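You operate a simulated robot arm through the tools that you are given. There is no shell and no other tool. Be economical: measure what you need, move in short steps, check, and stop when the job is done.

Carry out the task below with a simulated two-armed robot. There is one attempt and no reset: what you move stays moved.

## Task
Wind eight bands of pink grip tape on to the red grip tube.
Fine: roll on the peg, tape lever down, wind, lever up again, roll back where it lay. Where these are worked on the way, their far stop is far enough and under half their travel is too little: tape lever.

Only the result counts: the job must be done as asked and must still hold three seconds after the hand-in. Knocking over, shifting, dropping, spilling or breaking anything else fails it.

## Robot
Two 7-joint arms with fingered hands on one trunk, on a base that drives. Base frame: it is fixed to the floor where the robot stands at the start and does not move with it; the origin is under the middle of the robot, x ahead of it, y to its left, z up; the surface under the hand at the start is at about z = 0.8. Readings come in m, degrees, newtons and seconds.
The left shoulder is at the start at [0.094, 0.182, 1.071], the right one opposite. With the tool pointing down near the work surface each hand reaches from about 0.46 to 0.86 m from the robot's upright axis, wherever it stands, measured 20 degrees to its own side. Places, roughly: tape lever [0.7, -0.1, 0.9]; tape peg [0.7, -0.1, 0.8]. Payload 3.8 kg a hand.
The TCP of each hand is the grasp point between the finger pads, 0.03 m short of the fingertips. In the tool frame z runs along the fingers and y along their closing line. The gripper opens to 0.104 m. The gripper's body begins 0.035 m behind the TCP. The gripper is a hand of 4 fingers: y runs from the thumb to the fingers, the wrist lies at [-0.017, -0.104, -0.178] in the tool frame, and closing takes about 1.5 s.
Orientation is that of the tool frame in the base frame, as [roll, pitch, yaw] about the fixed x, y, z axes, in that order (R = Rz(yaw) Ry(pitch) Rx(roll)). With the fingers straight down and the wrist toward the robot, the tool's x, y and z point along [0, 1, 0], [1, 0, 0] and [0, 0, -1] of the base frame.

## Interface
- The arms move only by the tool move_arm. It takes "left_moves", "right_moves" or both (then of equal length, played together; a hand with none holds still); each is a list of rows, each an object of numbers (a shift or turn left out is 0, a gripper value left out holds the last): "tx", "ty", "tz": the shift along the tool's x, y, z in units of 20 mm (1.0 is 20 mm); "wx", "wy", "wz": the turn, a rotation vector about the tool's x, y, z in units of 4 degrees (1.0 is 4 degrees). In form: [{"tx": .., "ty": .., "tz": .., "wx": .., "wy": .., "wz": ..}, ...]. A call has 1 to 12 rows; each row shifts and turns the commanded pose from where the row before left it, along the tool's axes as they then stand. "left_hand" and "right_hand" are, for a hand that has rows, the finger opening in m, from 0 to 0.104, set as the call begins (left out, the last holds). A call with a number of a shift or a turn outside -1 to 1 is refused whole. Rows are played at 5 a second. More than 0.05 m and 8.6 degrees between two rows, or a gripper value outside its range, and nothing of the call is played. A pose out of reach is approached as far as the arm can. The call stops where the force on the tool passes 40 N (or 10 N more than at its start, if that is more) or the arm is blocked; 0.2 s more then pass. The fingers move at their own pace (about 0.072 m/s each) and stop on an object; they squeeze with about 25 N. The grip force told is the motor's: it shows also when the fingers shut on nothing. Time passes only in rows, and 0.2 s behind the last, so rows that do not move let the fingers close. It gives the time, the measured TCP pose, the force on the tool (base axes), the opening and the grip force at its end, in the units of the frame above (readings bear some noise), with the torque about the TCP (base axes, N m) and any sound that the robot's microphone picked up.
- Cameras (640 x 400 px; columns grow to the right, rows downward): "scene" is now at [0.1926, -0.0096, 1.2707]; the picture's right is [-0.14, -0.99, 0.00], its down [-0.46, 0.06, -0.88] and it looks along [0.88, -0.12, -0.47] (base axes); focal length 214 px, centre (320, 200). "left" rides on the left gripper at [-0.066, -0.09, -0.126] in its tool frame; the picture's right is [-0.78, -0.30, 0.56], its down [0.57, -0.70, 0.42] and it looks along [0.27, 0.65, 0.71] (tool axes); focal length 275 px, centre (320, 200). "right" rides on the right gripper at [0.066, -0.09, -0.126] in its tool frame; the picture's right is [-0.78, 0.30, -0.56], its down [-0.57, -0.70, 0.42] and it looks along [-0.26, 0.65, 0.71] (tool axes); focal length 275 px, centre (320, 200). There is no depth. A picture from a camera that has moved, and an enlarged one, comes with that camera's place and axes in the base frame and with its lens. The place of the scene camera against the robot may be out by one fixed shift of up to 0.018 m in any direction.
- grab_frame(camera): a new picture of that camera. No time passes.
- raise_lower(by): slides the trunk up (or, below 0, down) by that many m; the arms and the scene camera ride with it, the base frame stays. It gives what a move gives, with no picture.
- steer(legs): drives the robot by 1 to 6 legs, each [ahead, left, turn to the left] in m, m and degrees, along the robot's own axes; the way and the turn of a leg run together, so that a leg with both is an arc; at most 1.5 m and 180 degrees a leg. The arms and the cameras ride along, it lands a little off, and it stops where it bumps. It gives what a move gives.
- set_fingers(index, middle, ring, thumb_bend, thumb_turn, hand): sets how far each is bent, from 0 (flat) to 1 (curled in); at 0.3 the hand is open as for a grip, at 0.7 the pads meet at the TCP. One left out holds its place. A second passes; each finger stops where it meets its share of the squeeze, and holds until it gets a number again. A gripper value or a shape takes the hand back. It gives what a move gives, with no picture; readings hold the bend of each and the force on the fingers (four entries, about 0 where the hand has none), thumb and palm. thumb_turn goes from beside the hand (0) to across from the fingers (1), as for a grip.
- set_grasp(shape, hand): the hand has 4 fingers and takes this shape, open, in about a second: jaw (thumb against the fingers, like two jaws); tri (thumb and two fingers); tip (a fingertip pinch); poke (one finger out to press); point (the index stretched); flat (the hand flat); cup (the hand cupped); fist (a fist). The gripper value then closes the fingers along that shape, each until it touches; the sizes above hold for jaw. It gives what a move gives, with no picture.
- aim_head(pan, tilt): turns the head with the scene camera to pan (to the left, within 86 degrees either way) and tilt (down, from -29 to 69), counted from straight ahead of the robot. It gives what a move gives.
- enlarge(camera, box): a new picture of the part [left, top, right, bottom] of that camera's present view, enlarged. No time passes.
- close_job(): hands the job in; it is judged then, once.

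Work in short steps. Places have to be worked out from the pictures, the camera data and where the tool is seen: move nearer, look again, correct. Check each grasp and each placing, and mend what went wrong. You have 120 turns and 92 pictures in all, those below and enlarged ones among them. Open the grippers and draw the arms clear of the work before you hand the job in, unless the task says otherwise; then end with one line.

The tools are called after "Emit:" as a command line: name --argument value ..., lists and objects as JSON in quotes. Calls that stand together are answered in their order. move_arm: Moves the arms, as the interface text tells. Its arguments: {"type":"object","properties":{"left_moves":{"type":"array"},"left_hand":{"type":"number"},"right_moves":{"type":"array"},"right_hand":{"type":"number"}},"required":[]} The other tools are called the same way: raise_lower (by) slides the trunk up or down; set_grasp (shape, hand) gives the hand a shape; set_fingers (index, middle, ring, thumb_bend, thumb_turn, hand) moves the fingers one by one; steer (legs) drives the base; aim_head (pan, tilt) turns the head that bears the scene camera; grab_frame (camera) takes a picture; enlarge (camera, box) takes an enlarged picture of a part of a camera's view; close_job () hands the job in.

At the start:

```text
time: 0.0
left_eef_pos: [0.5525, 0.1218, 1.1144]
left_tcp_rot: [-180.0, -0.1, 90.0]
left_wrist_force: [0.9, 0.6, -0.9]
left_torque: [-0.02, 0.01, 0.0]
left_finger_gap: 0.1037
left_finger_force: 0.1
left_shape: jaw
left_bend: [0.3, 0.3, 0.3, 0.3, 0.97]
left_finger forces: [0.0, 0.0, 0.1, 0.0, 0.0, 0.0]
right_eef_pos: [0.446, -0.2698, 1.2207]
right_tcp_rot: [180.0, 0.0, 90.0]
right_wrist_force: [0.1, -0.1, 0.7]
right_torque: [0.02, 0.0, 0.01]
right_finger_gap: 0.1036
right_finger_force: 0.1
right_shape: jaw
right_bend: [0.3, 0.3, 0.3, 0.3, 0.97]
right_finger forces: [0.0, 0.0, 0.0, 0.0, 0.0, 0.1]
trunk travel left (down, up): [-0.225, 0.531]
robot x, y, heading: [0.0003, 0.0006, -0.3]
head pan, tilt: [-7.8, 27.9]
```

scene: 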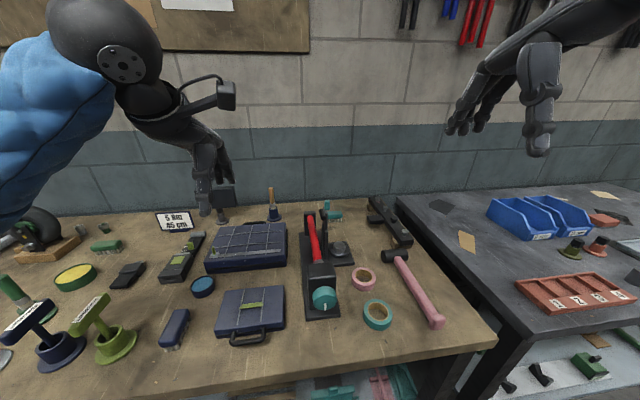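
right: 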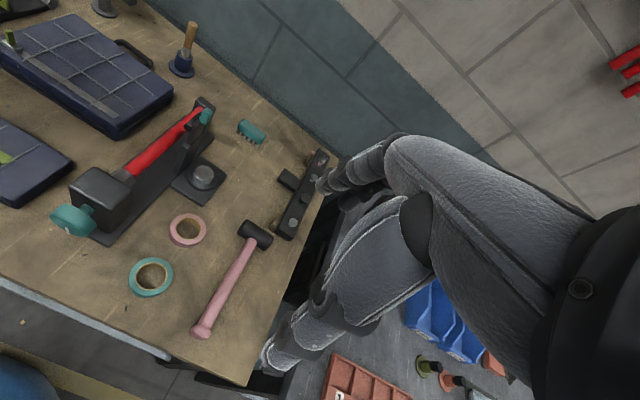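
left: 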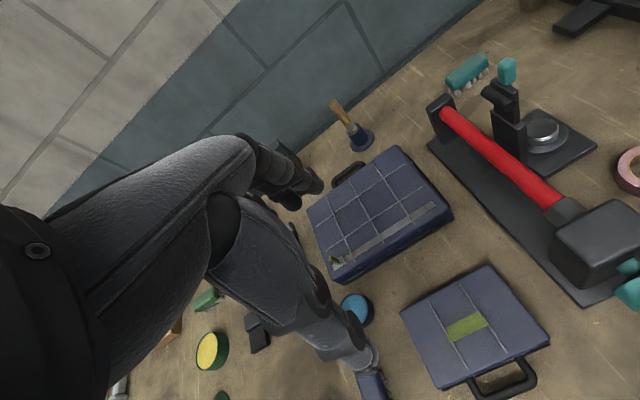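

I'll take close-up views of the winding machine before any move.

Emit:
enlarge --camera "scene" --box '[280, 180, 420, 340]'

Emit:
enlarge --camera "right" --box '[30, 80, 290, 310]'

Emit:
enlarge --camera "left" --box '[400, 40, 640, 320]'

```text
2.50 times, centred on (350, 260) of scene
camera zoom: at [0.1926, -0.0096, 1.2707], right [-0.14, -0.99, 0.0], down [-0.46, 0.06, -0.88], along [0.88, -0.12, -0.47], focal length 536 px, centre (245, 50)
```

zoom: 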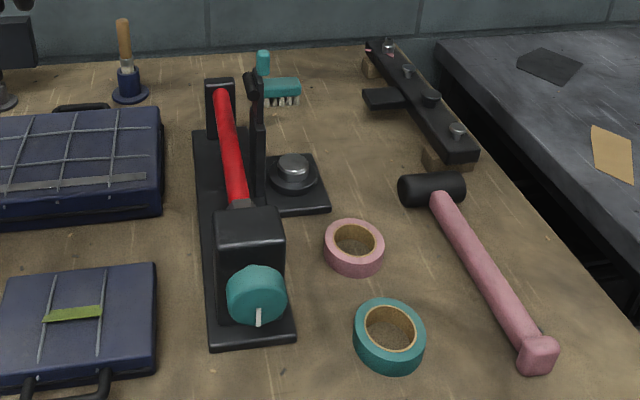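

```text
1.74 times, centred on (160, 195) of right
camera zoom: at [0.3566, -0.2023, 1.3458], right [0.3, -0.78, 0.56], down [-0.7, -0.57, -0.42], along [0.65, -0.27, -0.71], focal length 479 px, centre (598, 209)
```

zoom: 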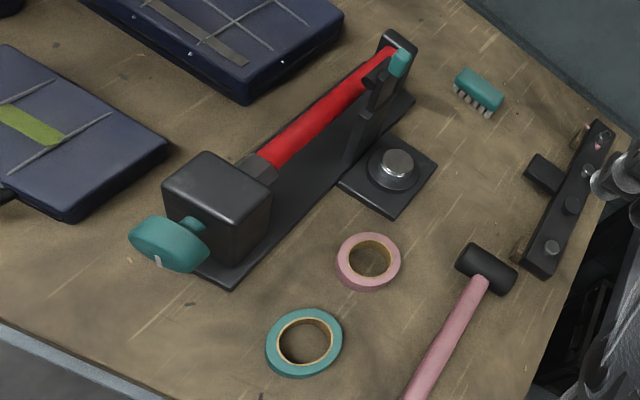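

```text
1.43 times, centred on (520, 180) of left
camera zoom: at [0.4637, 0.0537, 1.2403], right [-0.3, -0.78, -0.56], down [-0.7, 0.57, -0.42], along [0.65, 0.27, -0.71], focal length 393 px, centre (34, 229)
```

zoom: 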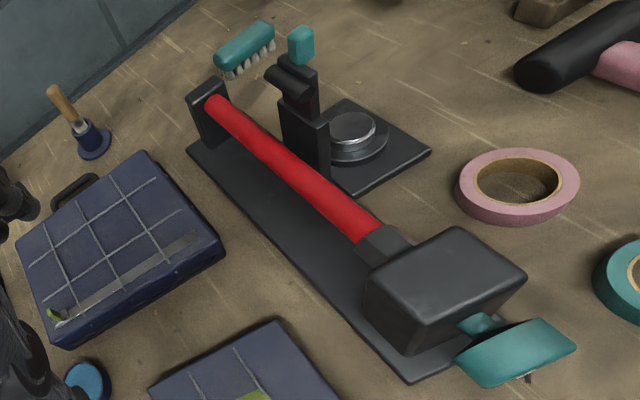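

Estimates (base frame):

| Item | Position |
|---|---|
| Pink roll | (0.582, -0.182) |
| Peg | (0.70, -0.14) |
| Knob centre | (0.479, -0.06, 0.89) |
| Lever tip | (0.69, -0.10, 0.98) |

The lever post sits very near the peg, so I need a narrow grasp. I'll try the tip shape and see how the hand looks.

Emit:
set_grasp --hand "right" --shape "tip"

Emit:
enlarge --camera "right" --box '[220, 80, 640, 400]'

Emit:
enlarge --camera "scene" --box '[420, 0, 640, 180]'

```text
time: 0.9
left_eef_pos: [0.5546, 0.1209, 1.1136]
left_tcp_rot: [180.0, 0.0, 90.0]
left_wrist_force: [0.3, 0.2, -1.3]
left_torque: [-0.02, 0.02, -0.01]
left_finger_gap: 0.1038
left_finger_force: 0.0
left_shape: jaw
left_bend: [0.3, 0.3, 0.3, 0.3, 0.97]
left_finger forces: [0.0, 0.0, 0.1, 0.0, 0.0, 0.0]
right_eef_pos: [0.445, -0.2691, 1.2204]
right_tcp_rot: [179.9, 0.1, 90.0]
right_wrist_force: [0.8, 0.3, 0.2]
right_torque: [-0.03, -0.01, 0.01]
right_finger_gap: 0.1035
right_finger_force: 0.0
right_shape: tip
right_bend: [0.3, 0.98, 0.99, 0.3, 0.97]
right_finger forces: [0.1, 0.0, 0.1, 0.0, 0.0, 0.0]
trunk travel left (down, up): [-0.225, 0.531]
robot x, y, heading: [0.0014, 0.0025, -0.1]
head pan, tilt: [-7.8, 27.9]
```

```text
1.25 times, centred on (430, 240) of right
camera zoom: at [0.3566, -0.2023, 1.3458], right [0.3, -0.78, 0.56], down [-0.7, -0.57, -0.42], along [0.65, -0.27, -0.71], focal length 344 px, centre (182, 150)
```

zoom: 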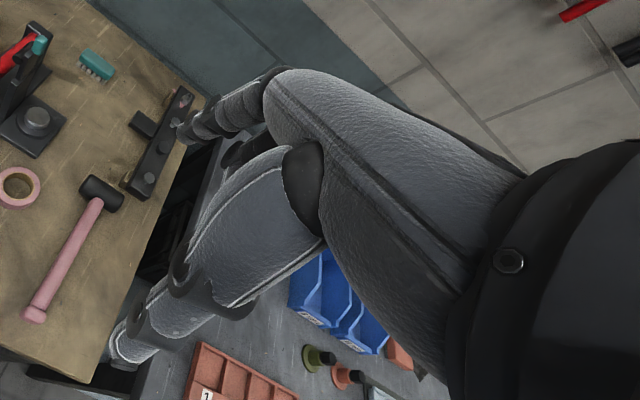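

```text
2.22 times, centred on (530, 90) of scene
camera zoom: at [0.1926, -0.0096, 1.2707], right [-0.14, -0.99, 0.0], down [-0.46, 0.06, -0.88], along [0.88, -0.12, -0.47], focal length 477 px, centre (-147, 444)
```

zoom: 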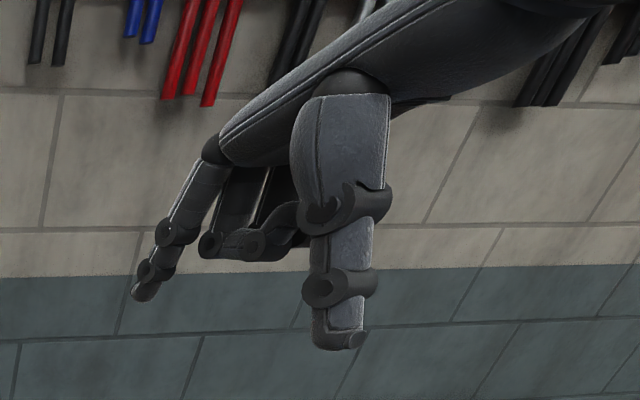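

The tip shape leaves the index and thumb free and curls the other fingers away, so it will suit the crowded peg. I'll go above the pink roll first, with no rotation yet.

Emit:
move_arm --right_moves '[{"tx": 0.44, "ty": 0.68, "tz": 0.9}, {"tx": 0.44, "ty": 0.68, "tz": 0.9}, {"tx": 0.44, "ty": 0.68, "tz": 0.9}, {"tx": 0.44, "ty": 0.68, "tz": 0.9}, {"tx": 0.44, "ty": 0.68, "tz": 0.9}, {"tx": 0.44, "ty": 0.68, "tz": 0.9}, {"tx": 0.44, "ty": 0.68, "tz": 0.9}, {"tx": 0.44, "ty": 0.68, "tz": 0.9}, {"tx": 0.44, "ty": 0.68, "tz": 0.9}, {"tx": 0.44, "ty": 0.68, "tz": 0.9}]'

Emit:
move_arm --right_moves '[{"wy": 1}, {"wy": 1}, {"wy": 1}, {"wy": 1}, {"wy": 1}, {"wy": 1}, {}]' --right_hand 0.09

Emit:
grab_frame --camera "right"

Emit:
grab_frame --camera "scene"

```text
time: 3.1
left_eef_pos: [0.5536, 0.1199, 1.114]
left_tcp_rot: [-179.9, 0.0, 90.0]
left_wrist_force: [0.1, -0.4, -0.5]
left_torque: [-0.01, -0.01, 0.0]
left_finger_gap: 0.1036
left_finger_force: 0.0
left_shape: jaw
left_bend: [0.3, 0.3, 0.3, 0.3, 0.97]
left_finger forces: [0.0, 0.1, 0.1, 0.0, 0.0, 0.0]
right_eef_pos: [0.5847, -0.1818, 1.0397]
right_tcp_rot: [179.9, 0.1, 90.0]
right_wrist_force: [0.9, 0.3, 0.4]
right_torque: [0.0, -0.01, 0.06]
right_finger_gap: 0.1038
right_finger_force: 0.0
right_shape: tip
right_bend: [0.31, 0.98, 0.99, 0.3, 0.97]
right_finger forces: [0.0, 0.0, 0.0, 0.0, 0.0, 0.1]
trunk travel left (down, up): [-0.225, 0.531]
robot x, y, heading: [-0.0017, -0.0006, 0.1]
head pan, tilt: [-7.8, 27.9]
```

```text
time: 4.7
left_eef_pos: [0.5534, 0.1203, 1.1154]
left_tcp_rot: [180.0, 0.0, 90.1]
left_wrist_force: [-0.9, -0.8, -0.7]
left_torque: [0.05, 0.02, 0.03]
left_finger_gap: 0.1037
left_finger_force: 0.0
left_shape: jaw
left_bend: [0.3, 0.3, 0.3, 0.3, 0.97]
left_finger forces: [0.0, 0.0, 0.0, 0.0, 0.0, 0.1]
right_eef_pos: [0.5829, -0.1808, 1.0413]
right_tcp_rot: [-180.0, -24.0, 89.9]
right_wrist_force: [0.5, 0.7, 1.0]
right_torque: [-0.01, 0.02, 0.0]
right_finger_gap: 0.09
right_finger_force: 0.0
right_shape: tip
right_bend: [0.29, 0.98, 0.99, 0.36, 0.98]
right_finger forces: [0.1, 0.0, 0.1, 0.0, 0.0, 0.0]
trunk travel left (down, up): [-0.225, 0.531]
robot x, y, heading: [0.0002, -0.0026, 0.2]
head pan, tilt: [-7.8, 27.9]
```

```text
83 pictures are left
camera right: at [0.4925, -0.1712, 1.1815], right [0.3, -0.94, 0.19], down [-0.7, -0.35, -0.62], along [0.65, 0.05, -0.76], focal length 275 px, centre (320, 200)
```

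right: 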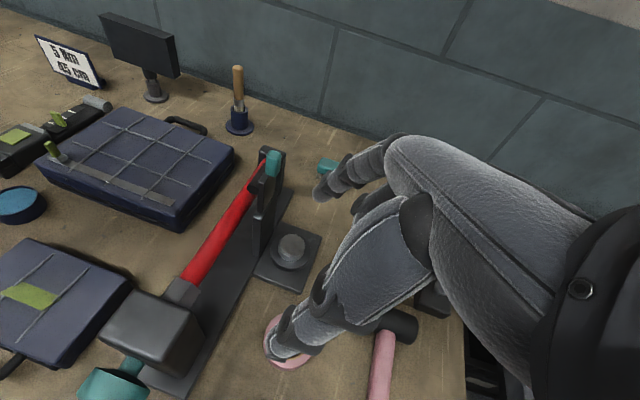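

```text
82 pictures are left
camera scene: at [0.1926, -0.0095, 1.2707], right [-0.14, -0.99, 0.0], down [-0.46, 0.06, -0.88], along [0.88, -0.12, -0.47], focal length 214 px, centre (320, 200)
```

scene: 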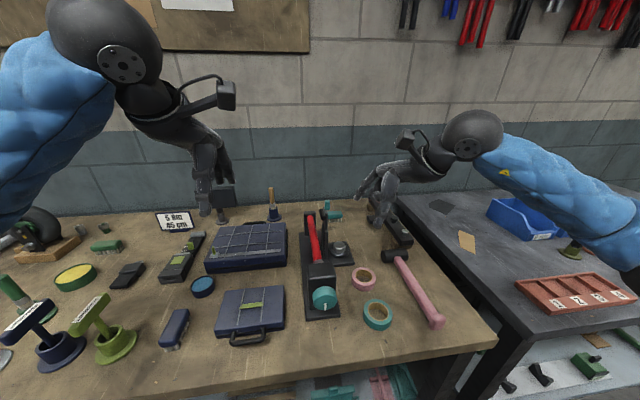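

The tilt is in place. I'll descend to about z = 0.90 and look along the fingers.

Emit:
move_arm --right_moves '[{"tx": -0.407, "tz": 0.914}, {"tx": -0.407, "tz": 0.914}, {"tx": -0.407, "tz": 0.914}, {"tx": -0.407, "tz": 0.914}, {"tx": -0.407, "tz": 0.914}, {"tx": -0.407, "tz": 0.914}, {"tx": -0.407, "tz": 0.914}]'

Emit:
enlarge --camera "scene" --box '[300, 180, 440, 320]'

Emit:
grab_frame --camera "right"

Emit:
grab_frame --camera "left"

```text
time: 6.3
left_eef_pos: [0.5531, 0.1208, 1.1131]
left_tcp_rot: [-179.9, 0.1, 90.0]
left_wrist_force: [0.1, 0.2, 0.3]
left_torque: [0.03, -0.01, 0.03]
left_finger_gap: 0.1038
left_finger_force: 0.1
left_shape: jaw
left_bend: [0.3, 0.3, 0.3, 0.3, 0.97]
left_finger forces: [0.0, 0.0, 0.0, 0.0, 0.0, 0.0]
right_eef_pos: [0.5823, -0.1815, 0.9002]
right_tcp_rot: [179.9, -23.9, 90.1]
right_wrist_force: [0.6, 0.0, -0.1]
right_torque: [0.02, -0.02, -0.04]
right_finger_gap: 0.0902
right_finger_force: 0.0
right_shape: tip
right_bend: [0.29, 0.98, 0.99, 0.36, 0.98]
right_finger forces: [0.1, 0.0, 0.0, 0.1, 0.0, 0.0]
trunk travel left (down, up): [-0.225, 0.531]
robot x, y, heading: [-0.0043, 0.0012, -0.0]
head pan, tilt: [-7.8, 27.9]
```

```text
2.86 times, centred on (370, 250) of scene
camera zoom: at [0.1927, -0.0097, 1.2707], right [-0.14, -0.99, 0.0], down [-0.46, 0.06, -0.88], along [0.88, -0.12, -0.47], focal length 613 px, centre (177, 57)
```

zoom: 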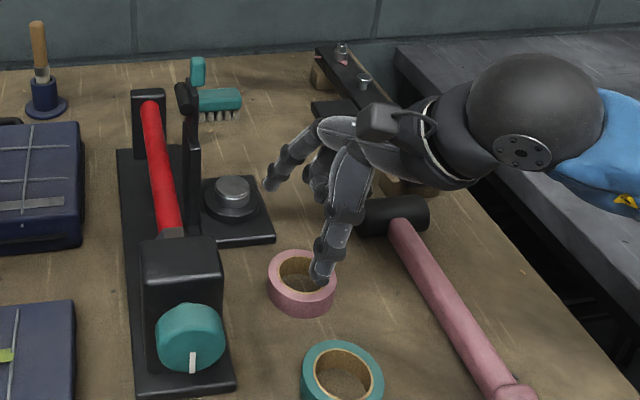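

```text
80 pictures are left
camera right: at [0.4926, -0.1716, 1.041], right [0.3, -0.94, 0.19], down [-0.7, -0.35, -0.62], along [0.65, 0.05, -0.76], focal length 275 px, centre (320, 200)
```

right: 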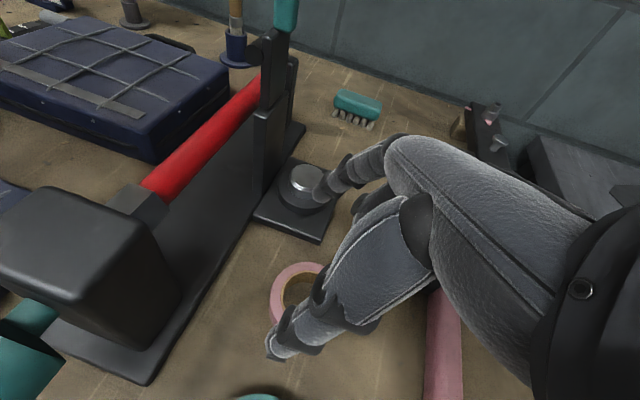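

```text
79 pictures are left
camera left: at [0.4638, 0.0536, 1.2403], right [-0.3, -0.78, -0.56], down [-0.7, 0.57, -0.42], along [0.65, 0.27, -0.71], focal length 275 px, centre (320, 200)
```

left: 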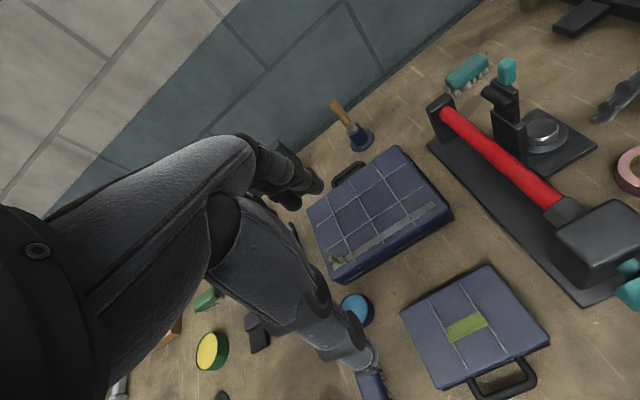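

Thumb tip sits at about tool x = 0 and index at about +0.013. The gap between the pink and teal rolls is about 32 mm, so I'll narrow the opening to 0.08 and lower to just above the table.

Emit:
move_arm --right_moves '[{}, {}, {"tx": -0.48, "tz": 0.635, "ty": 0.04}, {"tx": -0.48, "tz": 0.635, "ty": 0.04}, {"tx": -0.48, "tz": 0.635, "ty": 0.04}, {"tx": -0.48, "tz": 0.635, "ty": 0.04}, {}]' --right_hand 0.08

Emit:
enlarge --camera "scene" --box '[320, 220, 420, 340]'

Emit:
grab_frame --camera "right"

```text
time: 7.9
left_eef_pos: [0.5533, 0.1193, 1.1143]
left_tcp_rot: [180.0, -0.1, 90.1]
left_wrist_force: [0.7, 0.3, -1.5]
left_torque: [0.0, 0.0, 0.02]
left_finger_gap: 0.1037
left_finger_force: 0.1
left_shape: jaw
left_bend: [0.3, 0.3, 0.3, 0.3, 0.97]
left_finger forces: [0.2, 0.0, 0.0, 0.0, 0.0, 0.0]
right_eef_pos: [0.587, -0.1947, 0.8385]
right_tcp_rot: [179.9, -23.9, 90.0]
right_wrist_force: [0.2, -0.1, 0.2]
right_torque: [-0.01, 0.0, 0.04]
right_finger_gap: 0.0801
right_finger_force: 0.1
right_shape: tip
right_bend: [0.28, 0.98, 0.99, 0.5, 0.98]
right_finger forces: [0.1, 0.1, 0.0, 0.0, 0.0, 0.0]
trunk travel left (down, up): [-0.225, 0.531]
robot x, y, heading: [0.0024, 0.0007, 0.1]
head pan, tilt: [-7.8, 27.9]
```

```text
3.33 times, centred on (370, 280) of scene
camera zoom: at [0.1925, -0.0095, 1.2708], right [-0.14, -0.99, 0.0], down [-0.46, 0.06, -0.88], along [0.88, -0.12, -0.47], focal length 715 px, centre (153, -67)
```

zoom: 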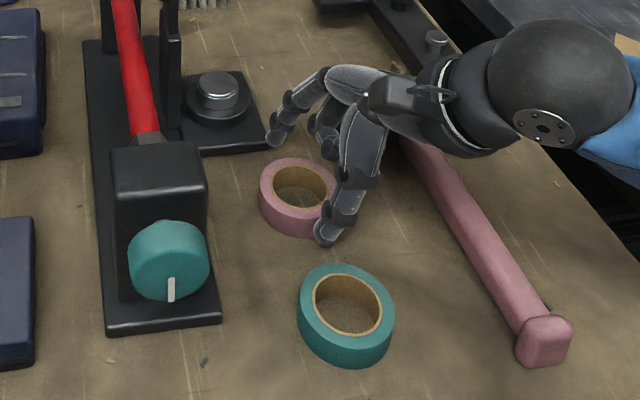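

```text
77 pictures are left
camera right: at [0.496, -0.1857, 0.9801], right [0.3, -0.94, 0.19], down [-0.7, -0.35, -0.62], along [0.65, 0.05, -0.76], focal length 275 px, centre (320, 200)
```

right: 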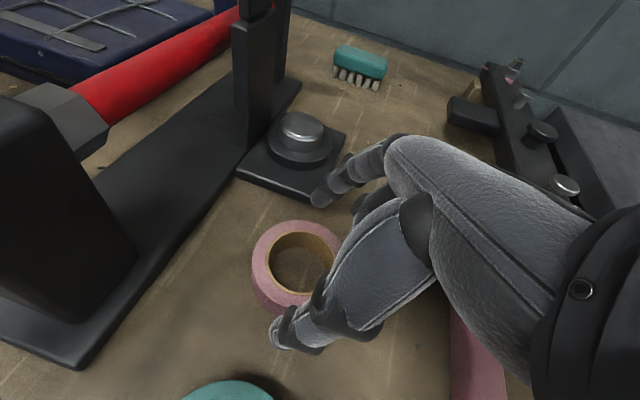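

The thumb is about 8 mm too far right of the roll's centre and about 6 mm too far ahead. I'll correct that, lower 4 mm and close.

Emit:
move_arm --right_moves '[{"tx": 0.285, "tz": 0.34, "ty": -0.3}, {}]'

Emit:
move_arm --right_moves '[{}, {}, {}, {}, {}, {}, {}, {}]' --right_hand 0.04

Emit:
enlarge --camera "scene" --box '[320, 220, 420, 340]'

Emit:
grab_frame --camera "right"

```text
time: 8.5
left_eef_pos: [0.5531, 0.121, 1.1147]
left_tcp_rot: [-179.9, 0.0, 90.2]
left_wrist_force: [0.0, -0.7, 0.6]
left_torque: [-0.04, -0.01, 0.02]
left_finger_gap: 0.1036
left_finger_force: 0.2
left_shape: jaw
left_bend: [0.3, 0.3, 0.3, 0.3, 0.97]
left_finger forces: [0.0, 0.0, 0.0, 0.0, 0.1, 0.1]
right_eef_pos: [0.5811, -0.1881, 0.8344]
right_tcp_rot: [-179.9, -23.9, 90.0]
right_wrist_force: [-0.5, -0.7, -0.5]
right_torque: [-0.01, -0.03, 0.02]
right_finger_gap: 0.0802
right_finger_force: 0.1
right_shape: tip
right_bend: [0.28, 0.98, 0.99, 0.5, 0.98]
right_finger forces: [0.0, 0.0, 0.1, 0.1, 0.0, 0.1]
trunk travel left (down, up): [-0.225, 0.531]
robot x, y, heading: [-0.0025, 0.0022, -0.0]
head pan, tilt: [-7.8, 27.9]
```

```text
time: 10.3
left_eef_pos: [0.5536, 0.1199, 1.1144]
left_tcp_rot: [180.0, -0.1, 90.0]
left_wrist_force: [0.5, 0.0, -0.1]
left_torque: [0.0, -0.02, -0.02]
left_finger_gap: 0.1036
left_finger_force: 0.0
left_shape: jaw
left_bend: [0.3, 0.3, 0.3, 0.3, 0.97]
left_finger forces: [0.1, 0.0, 0.1, 0.1, 0.1, 0.0]
right_eef_pos: [0.58, -0.1867, 0.8358]
right_tcp_rot: [-179.9, -23.8, 90.0]
right_wrist_force: [0.2, 2.0, 1.8]
right_torque: [0.01, 0.08, -0.02]
right_finger_gap: 0.0484
right_finger_force: 24.9
right_shape: tip
right_bend: [0.73, 1.0, 1.0, 0.7, 1.0]
right_finger forces: [21.8, 0.0, 0.0, 0.0, 21.1, 0.0]
trunk travel left (down, up): [-0.225, 0.531]
robot x, y, heading: [0.0006, -0.0005, 0.2]
head pan, tilt: [-7.8, 27.9]
```

```text
3.33 times, centred on (370, 280) of scene
camera zoom: at [0.1925, -0.0095, 1.2708], right [-0.14, -0.99, 0.0], down [-0.46, 0.06, -0.88], along [0.88, -0.12, -0.47], focal length 715 px, centre (153, -67)
```

zoom: 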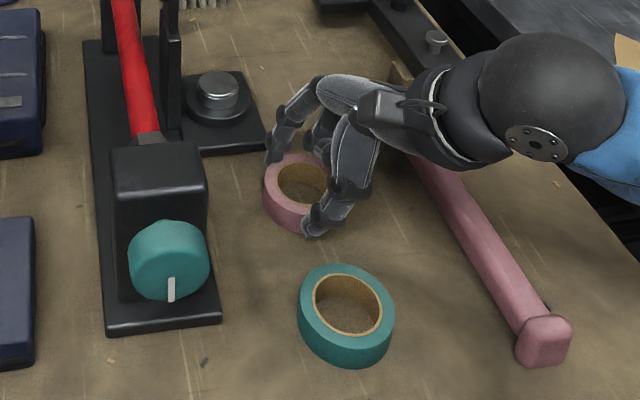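

```text
75 pictures are left
camera right: at [0.4899, -0.1773, 0.9764], right [0.3, -0.94, 0.19], down [-0.7, -0.35, -0.62], along [0.65, 0.05, -0.76], focal length 275 px, centre (320, 200)
```

right: 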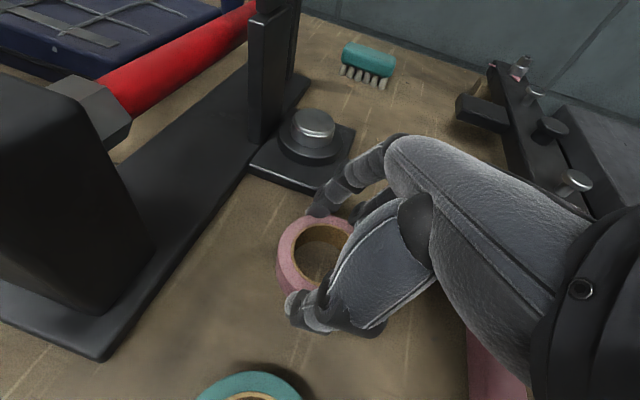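

Both pads report about 21 N on the roll, so I'll lift it 6 cm and check it hangs level.

Emit:
move_arm --right_moves '[{"tx": 0.203, "tz": -0.457}, {"tx": 0.203, "tz": -0.457}, {"tx": 0.407, "tz": -0.914}, {"tx": 0.407, "tz": -0.914}, {}]'

Emit:
enlarge --camera "scene" --box '[300, 180, 420, 300]'

Emit:
grab_frame --camera "right"

```text
time: 11.5
left_eef_pos: [0.554, 0.1202, 1.1151]
left_tcp_rot: [180.0, 0.0, 90.0]
left_wrist_force: [-0.7, -0.2, 0.2]
left_torque: [0.03, 0.01, 0.01]
left_finger_gap: 0.1039
left_finger_force: 0.1
left_shape: jaw
left_bend: [0.3, 0.3, 0.3, 0.3, 0.97]
left_finger forces: [0.0, 0.0, 0.1, 0.0, 0.0, 0.1]
right_eef_pos: [0.5807, -0.1868, 0.8937]
right_tcp_rot: [-180.0, -23.9, 89.9]
right_wrist_force: [0.0, 0.1, -0.4]
right_torque: [0.02, -0.03, 0.03]
right_finger_gap: 0.0483
right_finger_force: 25.2
right_shape: tip
right_bend: [0.74, 1.0, 1.0, 0.7, 1.0]
right_finger forces: [21.6, 0.1, 0.1, 0.0, 20.7, 0.0]
trunk travel left (down, up): [-0.225, 0.531]
robot x, y, heading: [0.0005, 0.0017, 0.1]
head pan, tilt: [-7.8, 27.9]
```

```text
3.33 times, centred on (360, 240) of scene
camera zoom: at [0.1927, -0.0096, 1.2707], right [-0.14, -0.99, 0.0], down [-0.46, 0.06, -0.88], along [0.88, -0.12, -0.47], focal length 715 px, centre (187, 67)
```

zoom: 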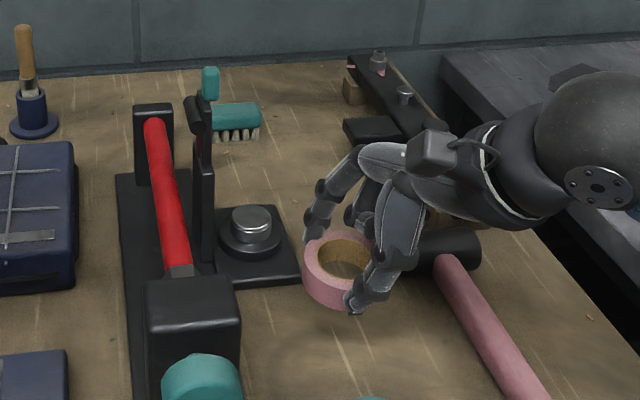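

```text
73 pictures are left
camera right: at [0.4902, -0.1771, 1.0359], right [0.3, -0.94, 0.19], down [-0.7, -0.35, -0.62], along [0.65, 0.05, -0.76], focal length 275 px, centre (320, 200)
```

right: 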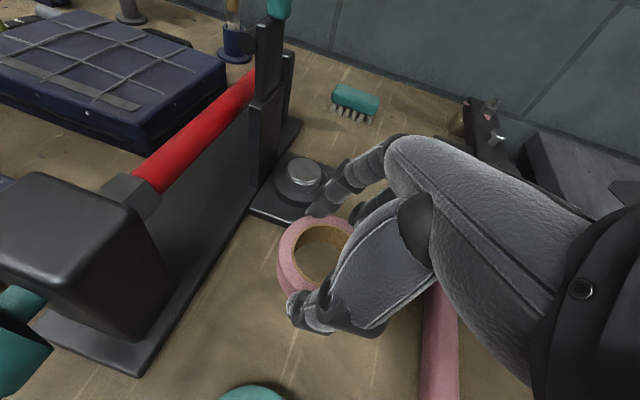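

The roll lifts level and its centre is about (0, +5 mm) from the TCP. My peg estimate is (0.687, -0.139) with its top near z = 0.84. I'll raise a bit more and approach.

Emit:
move_arm --right_moves '[{"tx": 0.305, "tz": -0.686}, {"ty": 0.8, "tx": 0.27, "tz": 0.12}, {"ty": 0.8, "tx": 0.27, "tz": 0.12}, {"ty": 0.8, "tx": 0.27, "tz": 0.12}, {"ty": 0.8, "tx": 0.27, "tz": 0.12}, {"ty": 0.8, "tx": 0.27, "tz": 0.12}, {"ty": 0.8, "tx": 0.27, "tz": 0.12}, {}]'

Emit:
enlarge --camera "scene" --box '[300, 180, 400, 300]'

Emit:
grab_frame --camera "right"

Emit:
enlarge --camera "left" --box '[460, 30, 640, 190]'

```text
time: 13.3
left_eef_pos: [0.5531, 0.1202, 1.1139]
left_tcp_rot: [180.0, 0.0, 90.1]
left_wrist_force: [-0.2, 0.2, -0.2]
left_torque: [0.0, 0.0, 0.01]
left_finger_gap: 0.1037
left_finger_force: 0.1
left_shape: jaw
left_bend: [0.3, 0.3, 0.3, 0.3, 0.97]
left_finger forces: [0.1, 0.0, 0.0, 0.0, 0.0, 0.0]
right_eef_pos: [0.6759, -0.1518, 0.9094]
right_tcp_rot: [180.0, -23.8, 90.1]
right_wrist_force: [0.5, 0.2, -0.5]
right_torque: [0.07, 0.02, -0.02]
right_finger_gap: 0.0481
right_finger_force: 24.5
right_shape: tip
right_bend: [0.74, 1.0, 1.0, 0.7, 1.0]
right_finger forces: [21.7, 0.0, 0.0, 0.0, 20.5, 0.0]
trunk travel left (down, up): [-0.225, 0.531]
robot x, y, heading: [0.0003, 0.0013, -0.1]
head pan, tilt: [-7.8, 27.9]
```

```text
3.33 times, centred on (350, 240) of scene
camera zoom: at [0.1926, -0.0097, 1.2707], right [-0.14, -0.99, 0.0], down [-0.46, 0.06, -0.88], along [0.88, -0.12, -0.47], focal length 715 px, centre (220, 67)
```

zoom: 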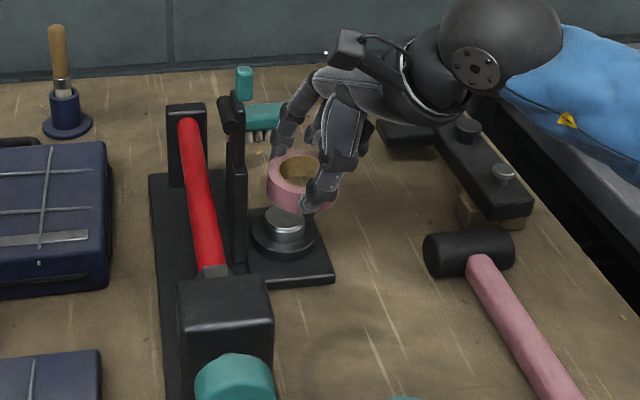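

```text
71 pictures are left
camera right: at [0.5863, -0.1423, 1.0506], right [0.3, -0.94, 0.19], down [-0.7, -0.35, -0.62], along [0.65, 0.05, -0.76], focal length 275 px, centre (320, 200)
```

right: 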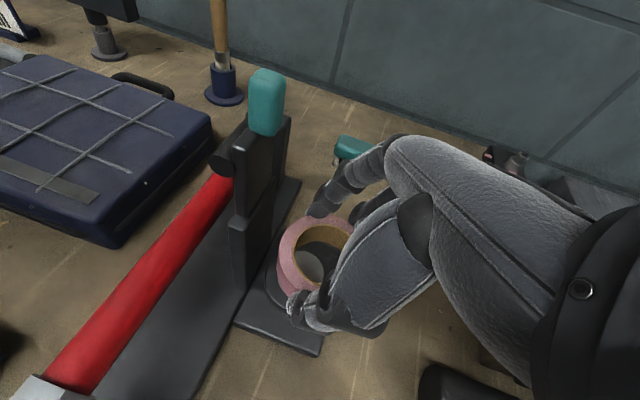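

```text
2.50 times, centred on (550, 110) of left
camera zoom: at [0.4637, 0.0537, 1.2404], right [-0.3, -0.78, -0.56], down [-0.7, 0.57, -0.42], along [0.65, 0.27, -0.71], focal length 688 px, centre (-255, 425)
```

zoom: 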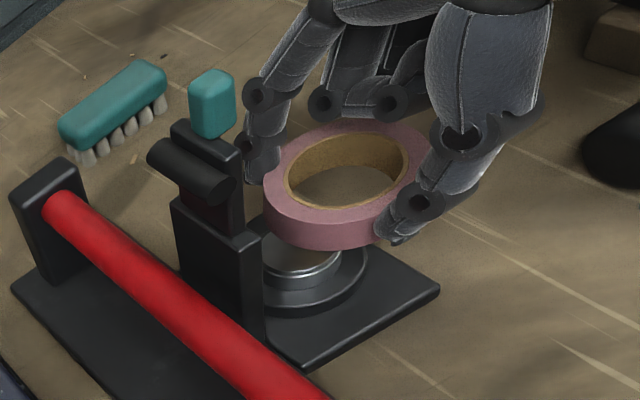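

By the left camera the roll is at (0.674, -0.148) and the peg at (0.688, -0.141). I'll shift by about (13, 7) mm, still above the peg.

Emit:
move_arm --right_moves '[{"ty": 0.32, "tx": 0.17, "tz": 0.08}, {"ty": 0.32, "tx": 0.17, "tz": 0.08}, {}]'

Emit:
enlarge --camera "right" --box '[220, 180, 420, 380]'

Emit:
enlarge --camera "left" --box '[460, 30, 640, 190]'

```text
time: 14.1
left_eef_pos: [0.5536, 0.1211, 1.1143]
left_tcp_rot: [180.0, -0.1, 90.0]
left_wrist_force: [0.5, 0.2, -0.8]
left_torque: [-0.03, -0.01, -0.01]
left_finger_gap: 0.1035
left_finger_force: 0.2
left_shape: jaw
left_bend: [0.3, 0.3, 0.3, 0.3, 0.97]
left_finger forces: [0.1, 0.0, 0.0, 0.0, 0.0, 0.0]
right_eef_pos: [0.6897, -0.145, 0.9092]
right_tcp_rot: [180.0, -23.9, 90.1]
right_wrist_force: [-0.1, 0.0, 0.5]
right_torque: [0.0, 0.03, 0.01]
right_finger_gap: 0.0483
right_finger_force: 25.3
right_shape: tip
right_bend: [0.74, 1.0, 1.0, 0.7, 1.0]
right_finger forces: [21.6, 0.0, 0.0, 0.0, 20.6, 0.0]
trunk travel left (down, up): [-0.225, 0.531]
robot x, y, heading: [0.0031, -0.0019, 0.2]
head pan, tilt: [-7.8, 27.9]
```

```text
2.00 times, centred on (320, 280) of right
camera zoom: at [0.5992, -0.1348, 1.0505], right [0.3, -0.94, 0.19], down [-0.7, -0.35, -0.62], along [0.65, 0.05, -0.76], focal length 551 px, centre (320, 40)
```

zoom: 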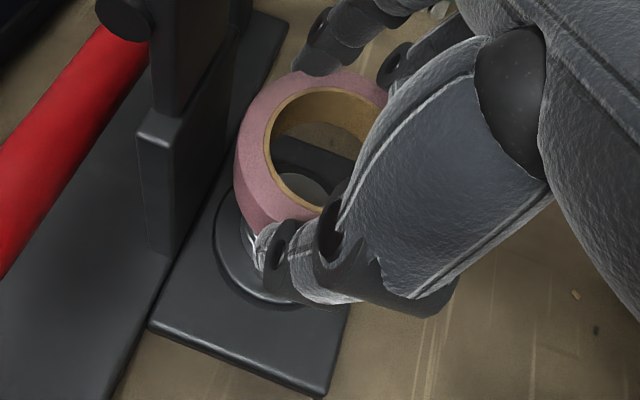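

```text
2.50 times, centred on (550, 110) of left
camera zoom: at [0.4637, 0.0537, 1.2403], right [-0.3, -0.78, -0.56], down [-0.7, 0.57, -0.42], along [0.65, 0.27, -0.71], focal length 688 px, centre (-255, 425)
```

zoom: 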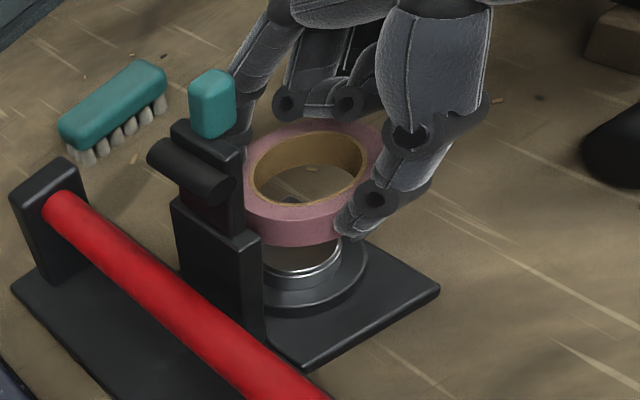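

Roll and peg agree to within about 2 mm, so I'll lower in small steps with the force in view.

Emit:
move_arm --right_moves '[{"tx": -0.203, "tz": 0.457}, {"tx": -0.203, "tz": 0.457}, {"tx": -0.203, "tz": 0.457}, {}]'

Emit:
enlarge --camera "right" --box '[220, 180, 420, 380]'

Emit:
enlarge --camera "left" --box '[460, 30, 640, 190]'

```text
time: 15.1
left_eef_pos: [0.5532, 0.1202, 1.115]
left_tcp_rot: [-180.0, 0.0, 89.9]
left_wrist_force: [-0.1, 0.6, -0.2]
left_torque: [0.03, 0.02, 0.01]
left_finger_gap: 0.104
left_finger_force: 0.0
left_shape: jaw
left_bend: [0.3, 0.3, 0.3, 0.3, 0.97]
left_finger forces: [0.0, 0.0, 0.0, 0.0, 0.0, 0.0]
right_eef_pos: [0.6893, -0.1453, 0.8785]
right_tcp_rot: [180.0, -23.8, 89.8]
right_wrist_force: [0.9, 0.4, -0.8]
right_torque: [0.01, 0.0, 0.01]
right_finger_gap: 0.0482
right_finger_force: 25.1
right_shape: tip
right_bend: [0.74, 1.0, 1.0, 0.7, 1.0]
right_finger forces: [21.6, 0.0, 0.1, 0.1, 20.6, 0.0]
trunk travel left (down, up): [-0.225, 0.531]
robot x, y, heading: [0.0008, 0.0013, 0.1]
head pan, tilt: [-7.8, 27.9]
```

```text
2.00 times, centred on (320, 280) of right
camera zoom: at [0.5992, -0.135, 1.02], right [0.3, -0.94, 0.19], down [-0.7, -0.35, -0.62], along [0.65, 0.05, -0.76], focal length 551 px, centre (320, 40)
```

zoom: 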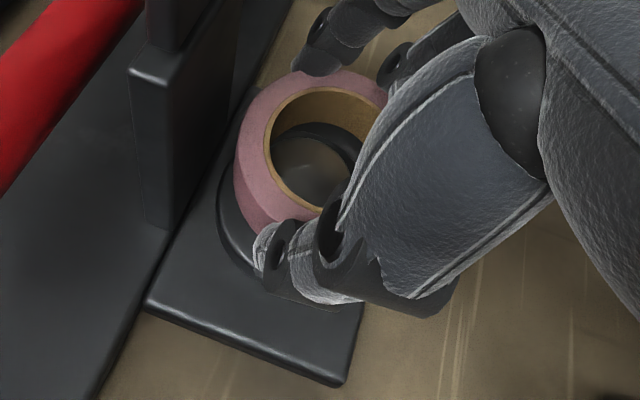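

```text
2.50 times, centred on (550, 110) of left
camera zoom: at [0.4637, 0.0537, 1.2404], right [-0.3, -0.78, -0.56], down [-0.7, 0.57, -0.42], along [0.65, 0.27, -0.71], focal length 688 px, centre (-255, 425)
```

zoom: 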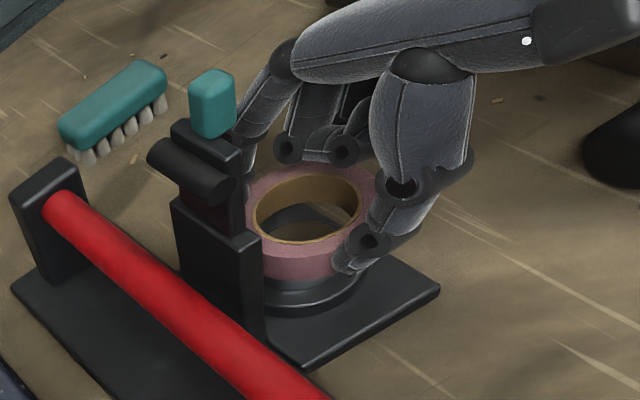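

The peg cap is visible inside the hole, nearly centred. I'll nudge about 2 mm in +y and keep lowering.

Emit:
move_arm --right_moves '[{"tx": 0.09, "tz": 0.04, "ty": 0.07}, {"tx": -0.1, "tz": 0.228}, {"tx": -0.1, "tz": 0.228}, {"tx": -0.1, "tz": 0.228}, {}]'

Emit:
enlarge --camera "right" --box '[220, 180, 420, 380]'

Emit:
enlarge --camera "left" --box '[460, 30, 640, 190]'

```text
time: 16.3
left_eef_pos: [0.553, 0.1212, 1.1148]
left_tcp_rot: [-180.0, 0.0, 90.0]
left_wrist_force: [0.8, -0.1, -0.7]
left_torque: [-0.01, -0.01, 0.01]
left_finger_gap: 0.1038
left_finger_force: 0.1
left_shape: jaw
left_bend: [0.3, 0.3, 0.3, 0.3, 0.97]
left_finger forces: [0.1, 0.0, 0.0, 0.0, 0.0, 0.0]
right_eef_pos: [0.6898, -0.1424, 0.8642]
right_tcp_rot: [180.0, -23.9, 89.9]
right_wrist_force: [-1.8, 1.1, 0.7]
right_torque: [0.02, 0.08, 0.0]
right_finger_gap: 0.0481
right_finger_force: 25.3
right_shape: tip
right_bend: [0.74, 1.0, 1.0, 0.7, 1.0]
right_finger forces: [21.8, 0.0, 0.0, 0.0, 22.8, 0.0]
trunk travel left (down, up): [-0.225, 0.531]
robot x, y, heading: [0.0009, -0.003, 0.2]
head pan, tilt: [-7.8, 27.9]
```

```text
2.00 times, centred on (320, 280) of right
camera zoom: at [0.5998, -0.1326, 1.0052], right [0.3, -0.94, 0.19], down [-0.7, -0.35, -0.62], along [0.65, 0.05, -0.76], focal length 551 px, centre (320, 40)
```

zoom: 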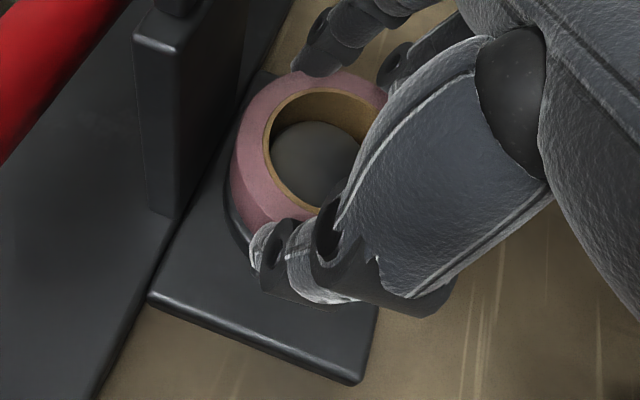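

```text
2.50 times, centred on (550, 110) of left
camera zoom: at [0.4634, 0.0539, 1.2404], right [-0.3, -0.78, -0.56], down [-0.7, 0.57, -0.42], along [0.65, 0.27, -0.71], focal length 688 px, centre (-255, 425)
```

zoom: 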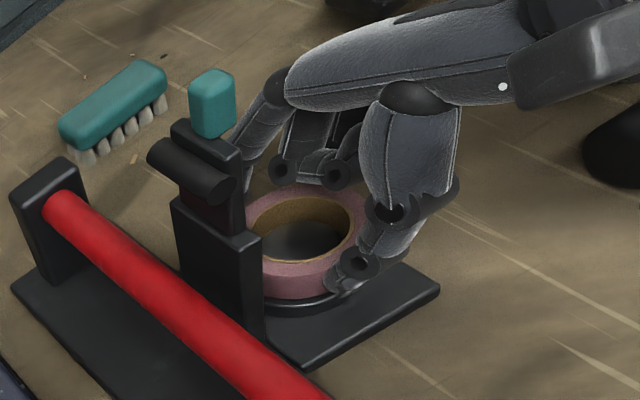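

The peg is now inside the hole with about 2 N of contact. I'll lower further until it seats.

Emit:
move_arm --right_moves '[{"tx": -0.08, "tz": 0.18}, {"tx": -0.08, "tz": 0.18}, {"tx": -0.08, "tz": 0.18}, {"tx": -0.08, "tz": 0.18}, {}]'

Emit:
enlarge --camera "left" --box '[460, 30, 640, 190]'

```text
time: 17.5
left_eef_pos: [0.5499, 0.1216, 1.1162]
left_tcp_rot: [179.9, 0.0, 90.0]
left_wrist_force: [-0.8, -0.4, 0.2]
left_torque: [-0.02, 0.0, 0.0]
left_finger_gap: 0.1038
left_finger_force: 0.1
left_shape: jaw
left_bend: [0.3, 0.3, 0.3, 0.3, 0.97]
left_finger forces: [0.1, 0.0, 0.0, 0.0, 0.0, 0.1]
right_eef_pos: [0.6897, -0.1426, 0.8536]
right_tcp_rot: [179.3, -24.2, 90.2]
right_wrist_force: [-1.1, 1.1, 26.7]
right_torque: [0.26, 0.03, 0.02]
right_finger_gap: 0.049
right_finger_force: 25.3
right_shape: tip
right_bend: [0.74, 1.0, 1.0, 0.71, 1.0]
right_finger forces: [24.3, 0.1, 0.1, 0.1, 23.8, 0.0]
trunk travel left (down, up): [-0.225, 0.531]
robot x, y, heading: [-0.0026, 0.0, -0.1]
head pan, tilt: [-7.8, 27.9]
```

```text
2.50 times, centred on (550, 110) of left
camera zoom: at [0.4608, 0.0543, 1.2418], right [-0.29, -0.78, -0.56], down [-0.7, 0.57, -0.43], along [0.65, 0.27, -0.71], focal length 688 px, centre (-255, 425)
```

zoom: 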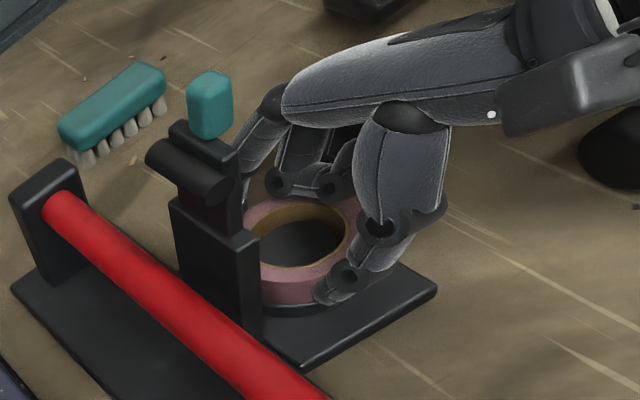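

The roll is seated, with 27 N upward. I'll relieve the push, open, and check the roll stays before withdrawing.

Emit:
move_arm --right_moves '[{"tx": 0.06, "tz": -0.137}, {}]'

Emit:
move_arm --right_moves '[{}, {}, {}, {}]' --right_hand 0.085

Emit:
move_arm --right_moves '[{"tz": -0.5}, {"tz": -1}, {"tz": -1}, {"tz": -1}, {"tz": -1}, {"tz": -1}, {"tz": -1}]'

Emit:
enlarge --camera "left" --box '[440, 30, 640, 210]'

Emit:
enlarge --camera "scene" --box '[290, 190, 390, 290]'

```text
time: 18.1
left_eef_pos: [0.5534, 0.1217, 1.1156]
left_tcp_rot: [179.9, 0.0, 90.0]
left_wrist_force: [0.9, 0.6, 0.1]
left_torque: [0.0, -0.01, 0.03]
left_finger_gap: 0.1038
left_finger_force: 0.1
left_shape: jaw
left_bend: [0.3, 0.3, 0.3, 0.3, 0.97]
left_finger forces: [0.0, 0.0, 0.1, 0.0, 0.0, 0.0]
right_eef_pos: [0.691, -0.1416, 0.854]
right_tcp_rot: [179.6, -24.1, 90.1]
right_wrist_force: [1.3, 1.7, 20.5]
right_torque: [0.28, -0.12, -0.04]
right_finger_gap: 0.0483
right_finger_force: 25.5
right_shape: tip
right_bend: [0.74, 1.0, 1.0, 0.71, 1.0]
right_finger forces: [25.7, 0.0, 0.0, 0.0, 22.5, 0.0]
trunk travel left (down, up): [-0.225, 0.531]
robot x, y, heading: [-0.0013, 0.0017, 0.0]
head pan, tilt: [-7.8, 27.9]
```

```text
time: 19.1
left_eef_pos: [0.5535, 0.1203, 1.114]
left_tcp_rot: [-180.0, 0.1, 90.0]
left_wrist_force: [-0.8, 0.2, -0.2]
left_torque: [0.0, 0.0, -0.02]
left_finger_gap: 0.1037
left_finger_force: 0.1
left_shape: jaw
left_bend: [0.3, 0.3, 0.3, 0.3, 0.97]
left_finger forces: [0.0, 0.1, 0.0, 0.0, 0.0, 0.1]
right_eef_pos: [0.6912, -0.1434, 0.8497]
right_tcp_rot: [-179.7, -23.7, 89.8]
right_wrist_force: [-0.1, 0.7, 0.7]
right_torque: [-0.04, -0.02, -0.01]
right_finger_gap: 0.085
right_finger_force: 0.0
right_shape: tip
right_bend: [0.28, 0.98, 0.99, 0.45, 0.98]
right_finger forces: [0.0, 0.0, 0.1, 0.1, 0.0, 0.0]
trunk travel left (down, up): [-0.225, 0.531]
robot x, y, heading: [0.0045, 0.0025, 0.1]
head pan, tilt: [-7.8, 27.9]
```

```text
time: 20.7
left_eef_pos: [0.5543, 0.1207, 1.114]
left_tcp_rot: [180.0, 0.0, 90.0]
left_wrist_force: [0.3, -0.8, 0.4]
left_torque: [-0.03, -0.01, 0.02]
left_finger_gap: 0.1037
left_finger_force: 0.0
left_shape: jaw
left_bend: [0.3, 0.3, 0.3, 0.3, 0.97]
left_finger forces: [0.0, 0.1, 0.0, 0.1, 0.1, 0.1]
right_eef_pos: [0.6893, -0.1959, 0.97]
right_tcp_rot: [179.9, -23.9, 89.9]
right_wrist_force: [-0.4, 0.5, 0.1]
right_torque: [0.01, 0.01, -0.02]
right_finger_gap: 0.0847
right_finger_force: 0.1
right_shape: tip
right_bend: [0.28, 0.98, 0.99, 0.45, 0.98]
right_finger forces: [0.1, 0.1, 0.0, 0.1, 0.0, 0.0]
trunk travel left (down, up): [-0.225, 0.531]
robot x, y, heading: [0.0001, 0.0016, 0.2]
head pan, tilt: [-7.8, 27.9]
```

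```text
2.22 times, centred on (540, 120) of left
camera zoom: at [0.4635, 0.0538, 1.2405], right [-0.3, -0.78, -0.56], down [-0.7, 0.57, -0.42], along [0.65, 0.27, -0.71], focal length 612 px, centre (-169, 378)
```

zoom: 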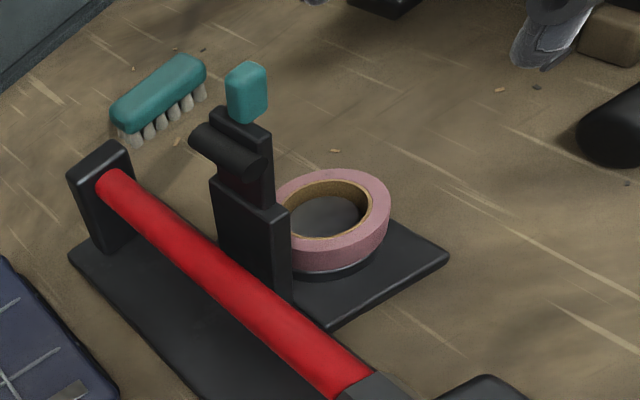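

```text
4.00 times, centred on (340, 240) of scene
camera zoom: at [0.1924, -0.0096, 1.2708], right [-0.14, -0.99, 0.0], down [-0.46, 0.06, -0.88], along [0.88, -0.12, -0.47], focal length 858 px, centre (240, 40)
```

zoom: 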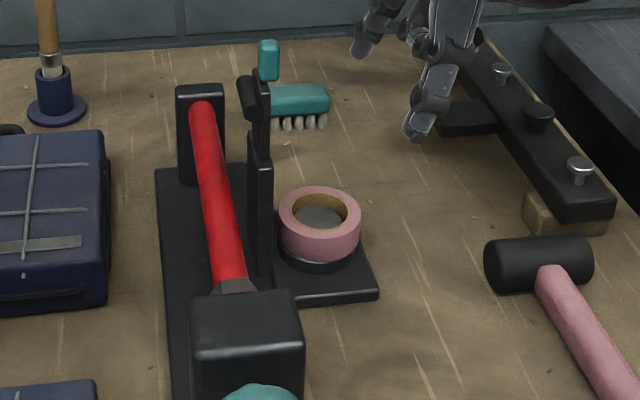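

The roll sits squarely on the peg. Next is the lever: the handle is at about (0.69, -0.10, 0.98), pivot near z = 0.905, with the roller on the tube side, so it should swing toward +y and down. I'll set a poke shape and look.

Emit:
set_grasp --hand "right" --shape "poke"

Emit:
enlarge --camera "scene" --box '[290, 130, 470, 280]'

Emit:
grab_frame --camera "right"

```text
time: 21.6
left_eef_pos: [0.5541, 0.1211, 1.1143]
left_tcp_rot: [180.0, -0.1, 90.0]
left_wrist_force: [-0.2, -0.6, 1.0]
left_torque: [0.04, 0.01, 0.01]
left_finger_gap: 0.1037
left_finger_force: 0.1
left_shape: jaw
left_bend: [0.3, 0.3, 0.3, 0.3, 0.97]
left_finger forces: [0.0, 0.0, 0.0, 0.1, 0.0, 0.0]
right_eef_pos: [0.6904, -0.1961, 0.9698]
right_tcp_rot: [180.0, -23.9, 90.0]
right_wrist_force: [0.0, 0.4, -0.7]
right_torque: [0.0, -0.01, 0.0]
right_finger_gap: 0.0001
right_finger_force: 0.1
right_shape: poke
right_bend: [0.7, 0.7, 0.99, 1.0, 1.0]
right_finger forces: [0.0, 0.1, 0.0, 0.0, 0.0, 0.1]
trunk travel left (down, up): [-0.225, 0.531]
robot x, y, heading: [0.0006, 0.0001, -0.0]
head pan, tilt: [-7.8, 27.9]
```

```text
2.67 times, centred on (380, 205) of scene
camera zoom: at [0.1926, -0.0096, 1.2707], right [-0.14, -0.99, 0.0], down [-0.46, 0.06, -0.88], along [0.88, -0.12, -0.47], focal length 572 px, centre (160, 187)
```

zoom: 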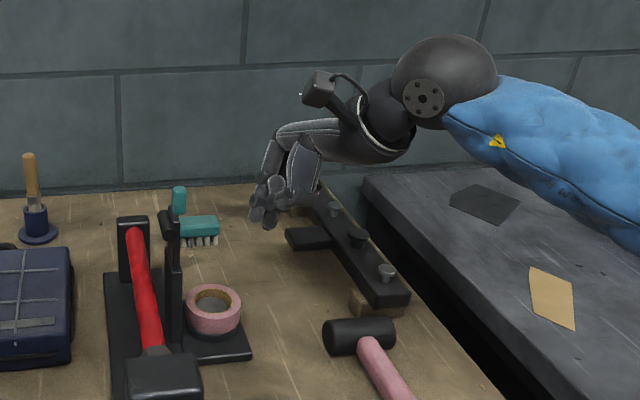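

```text
59 pictures are left
camera right: at [0.6003, -0.1859, 1.1109], right [0.3, -0.94, 0.19], down [-0.7, -0.35, -0.62], along [0.65, 0.05, -0.76], focal length 275 px, centre (320, 200)
```

right: 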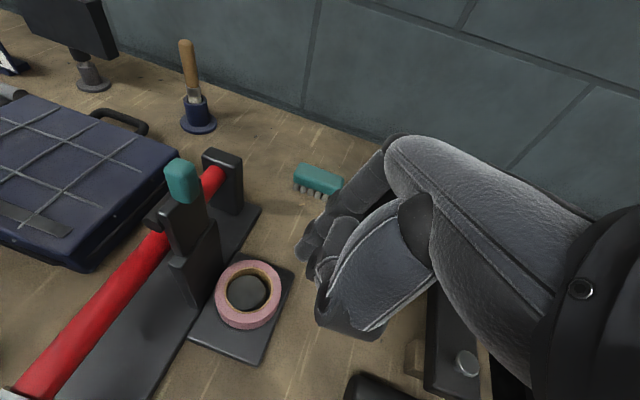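

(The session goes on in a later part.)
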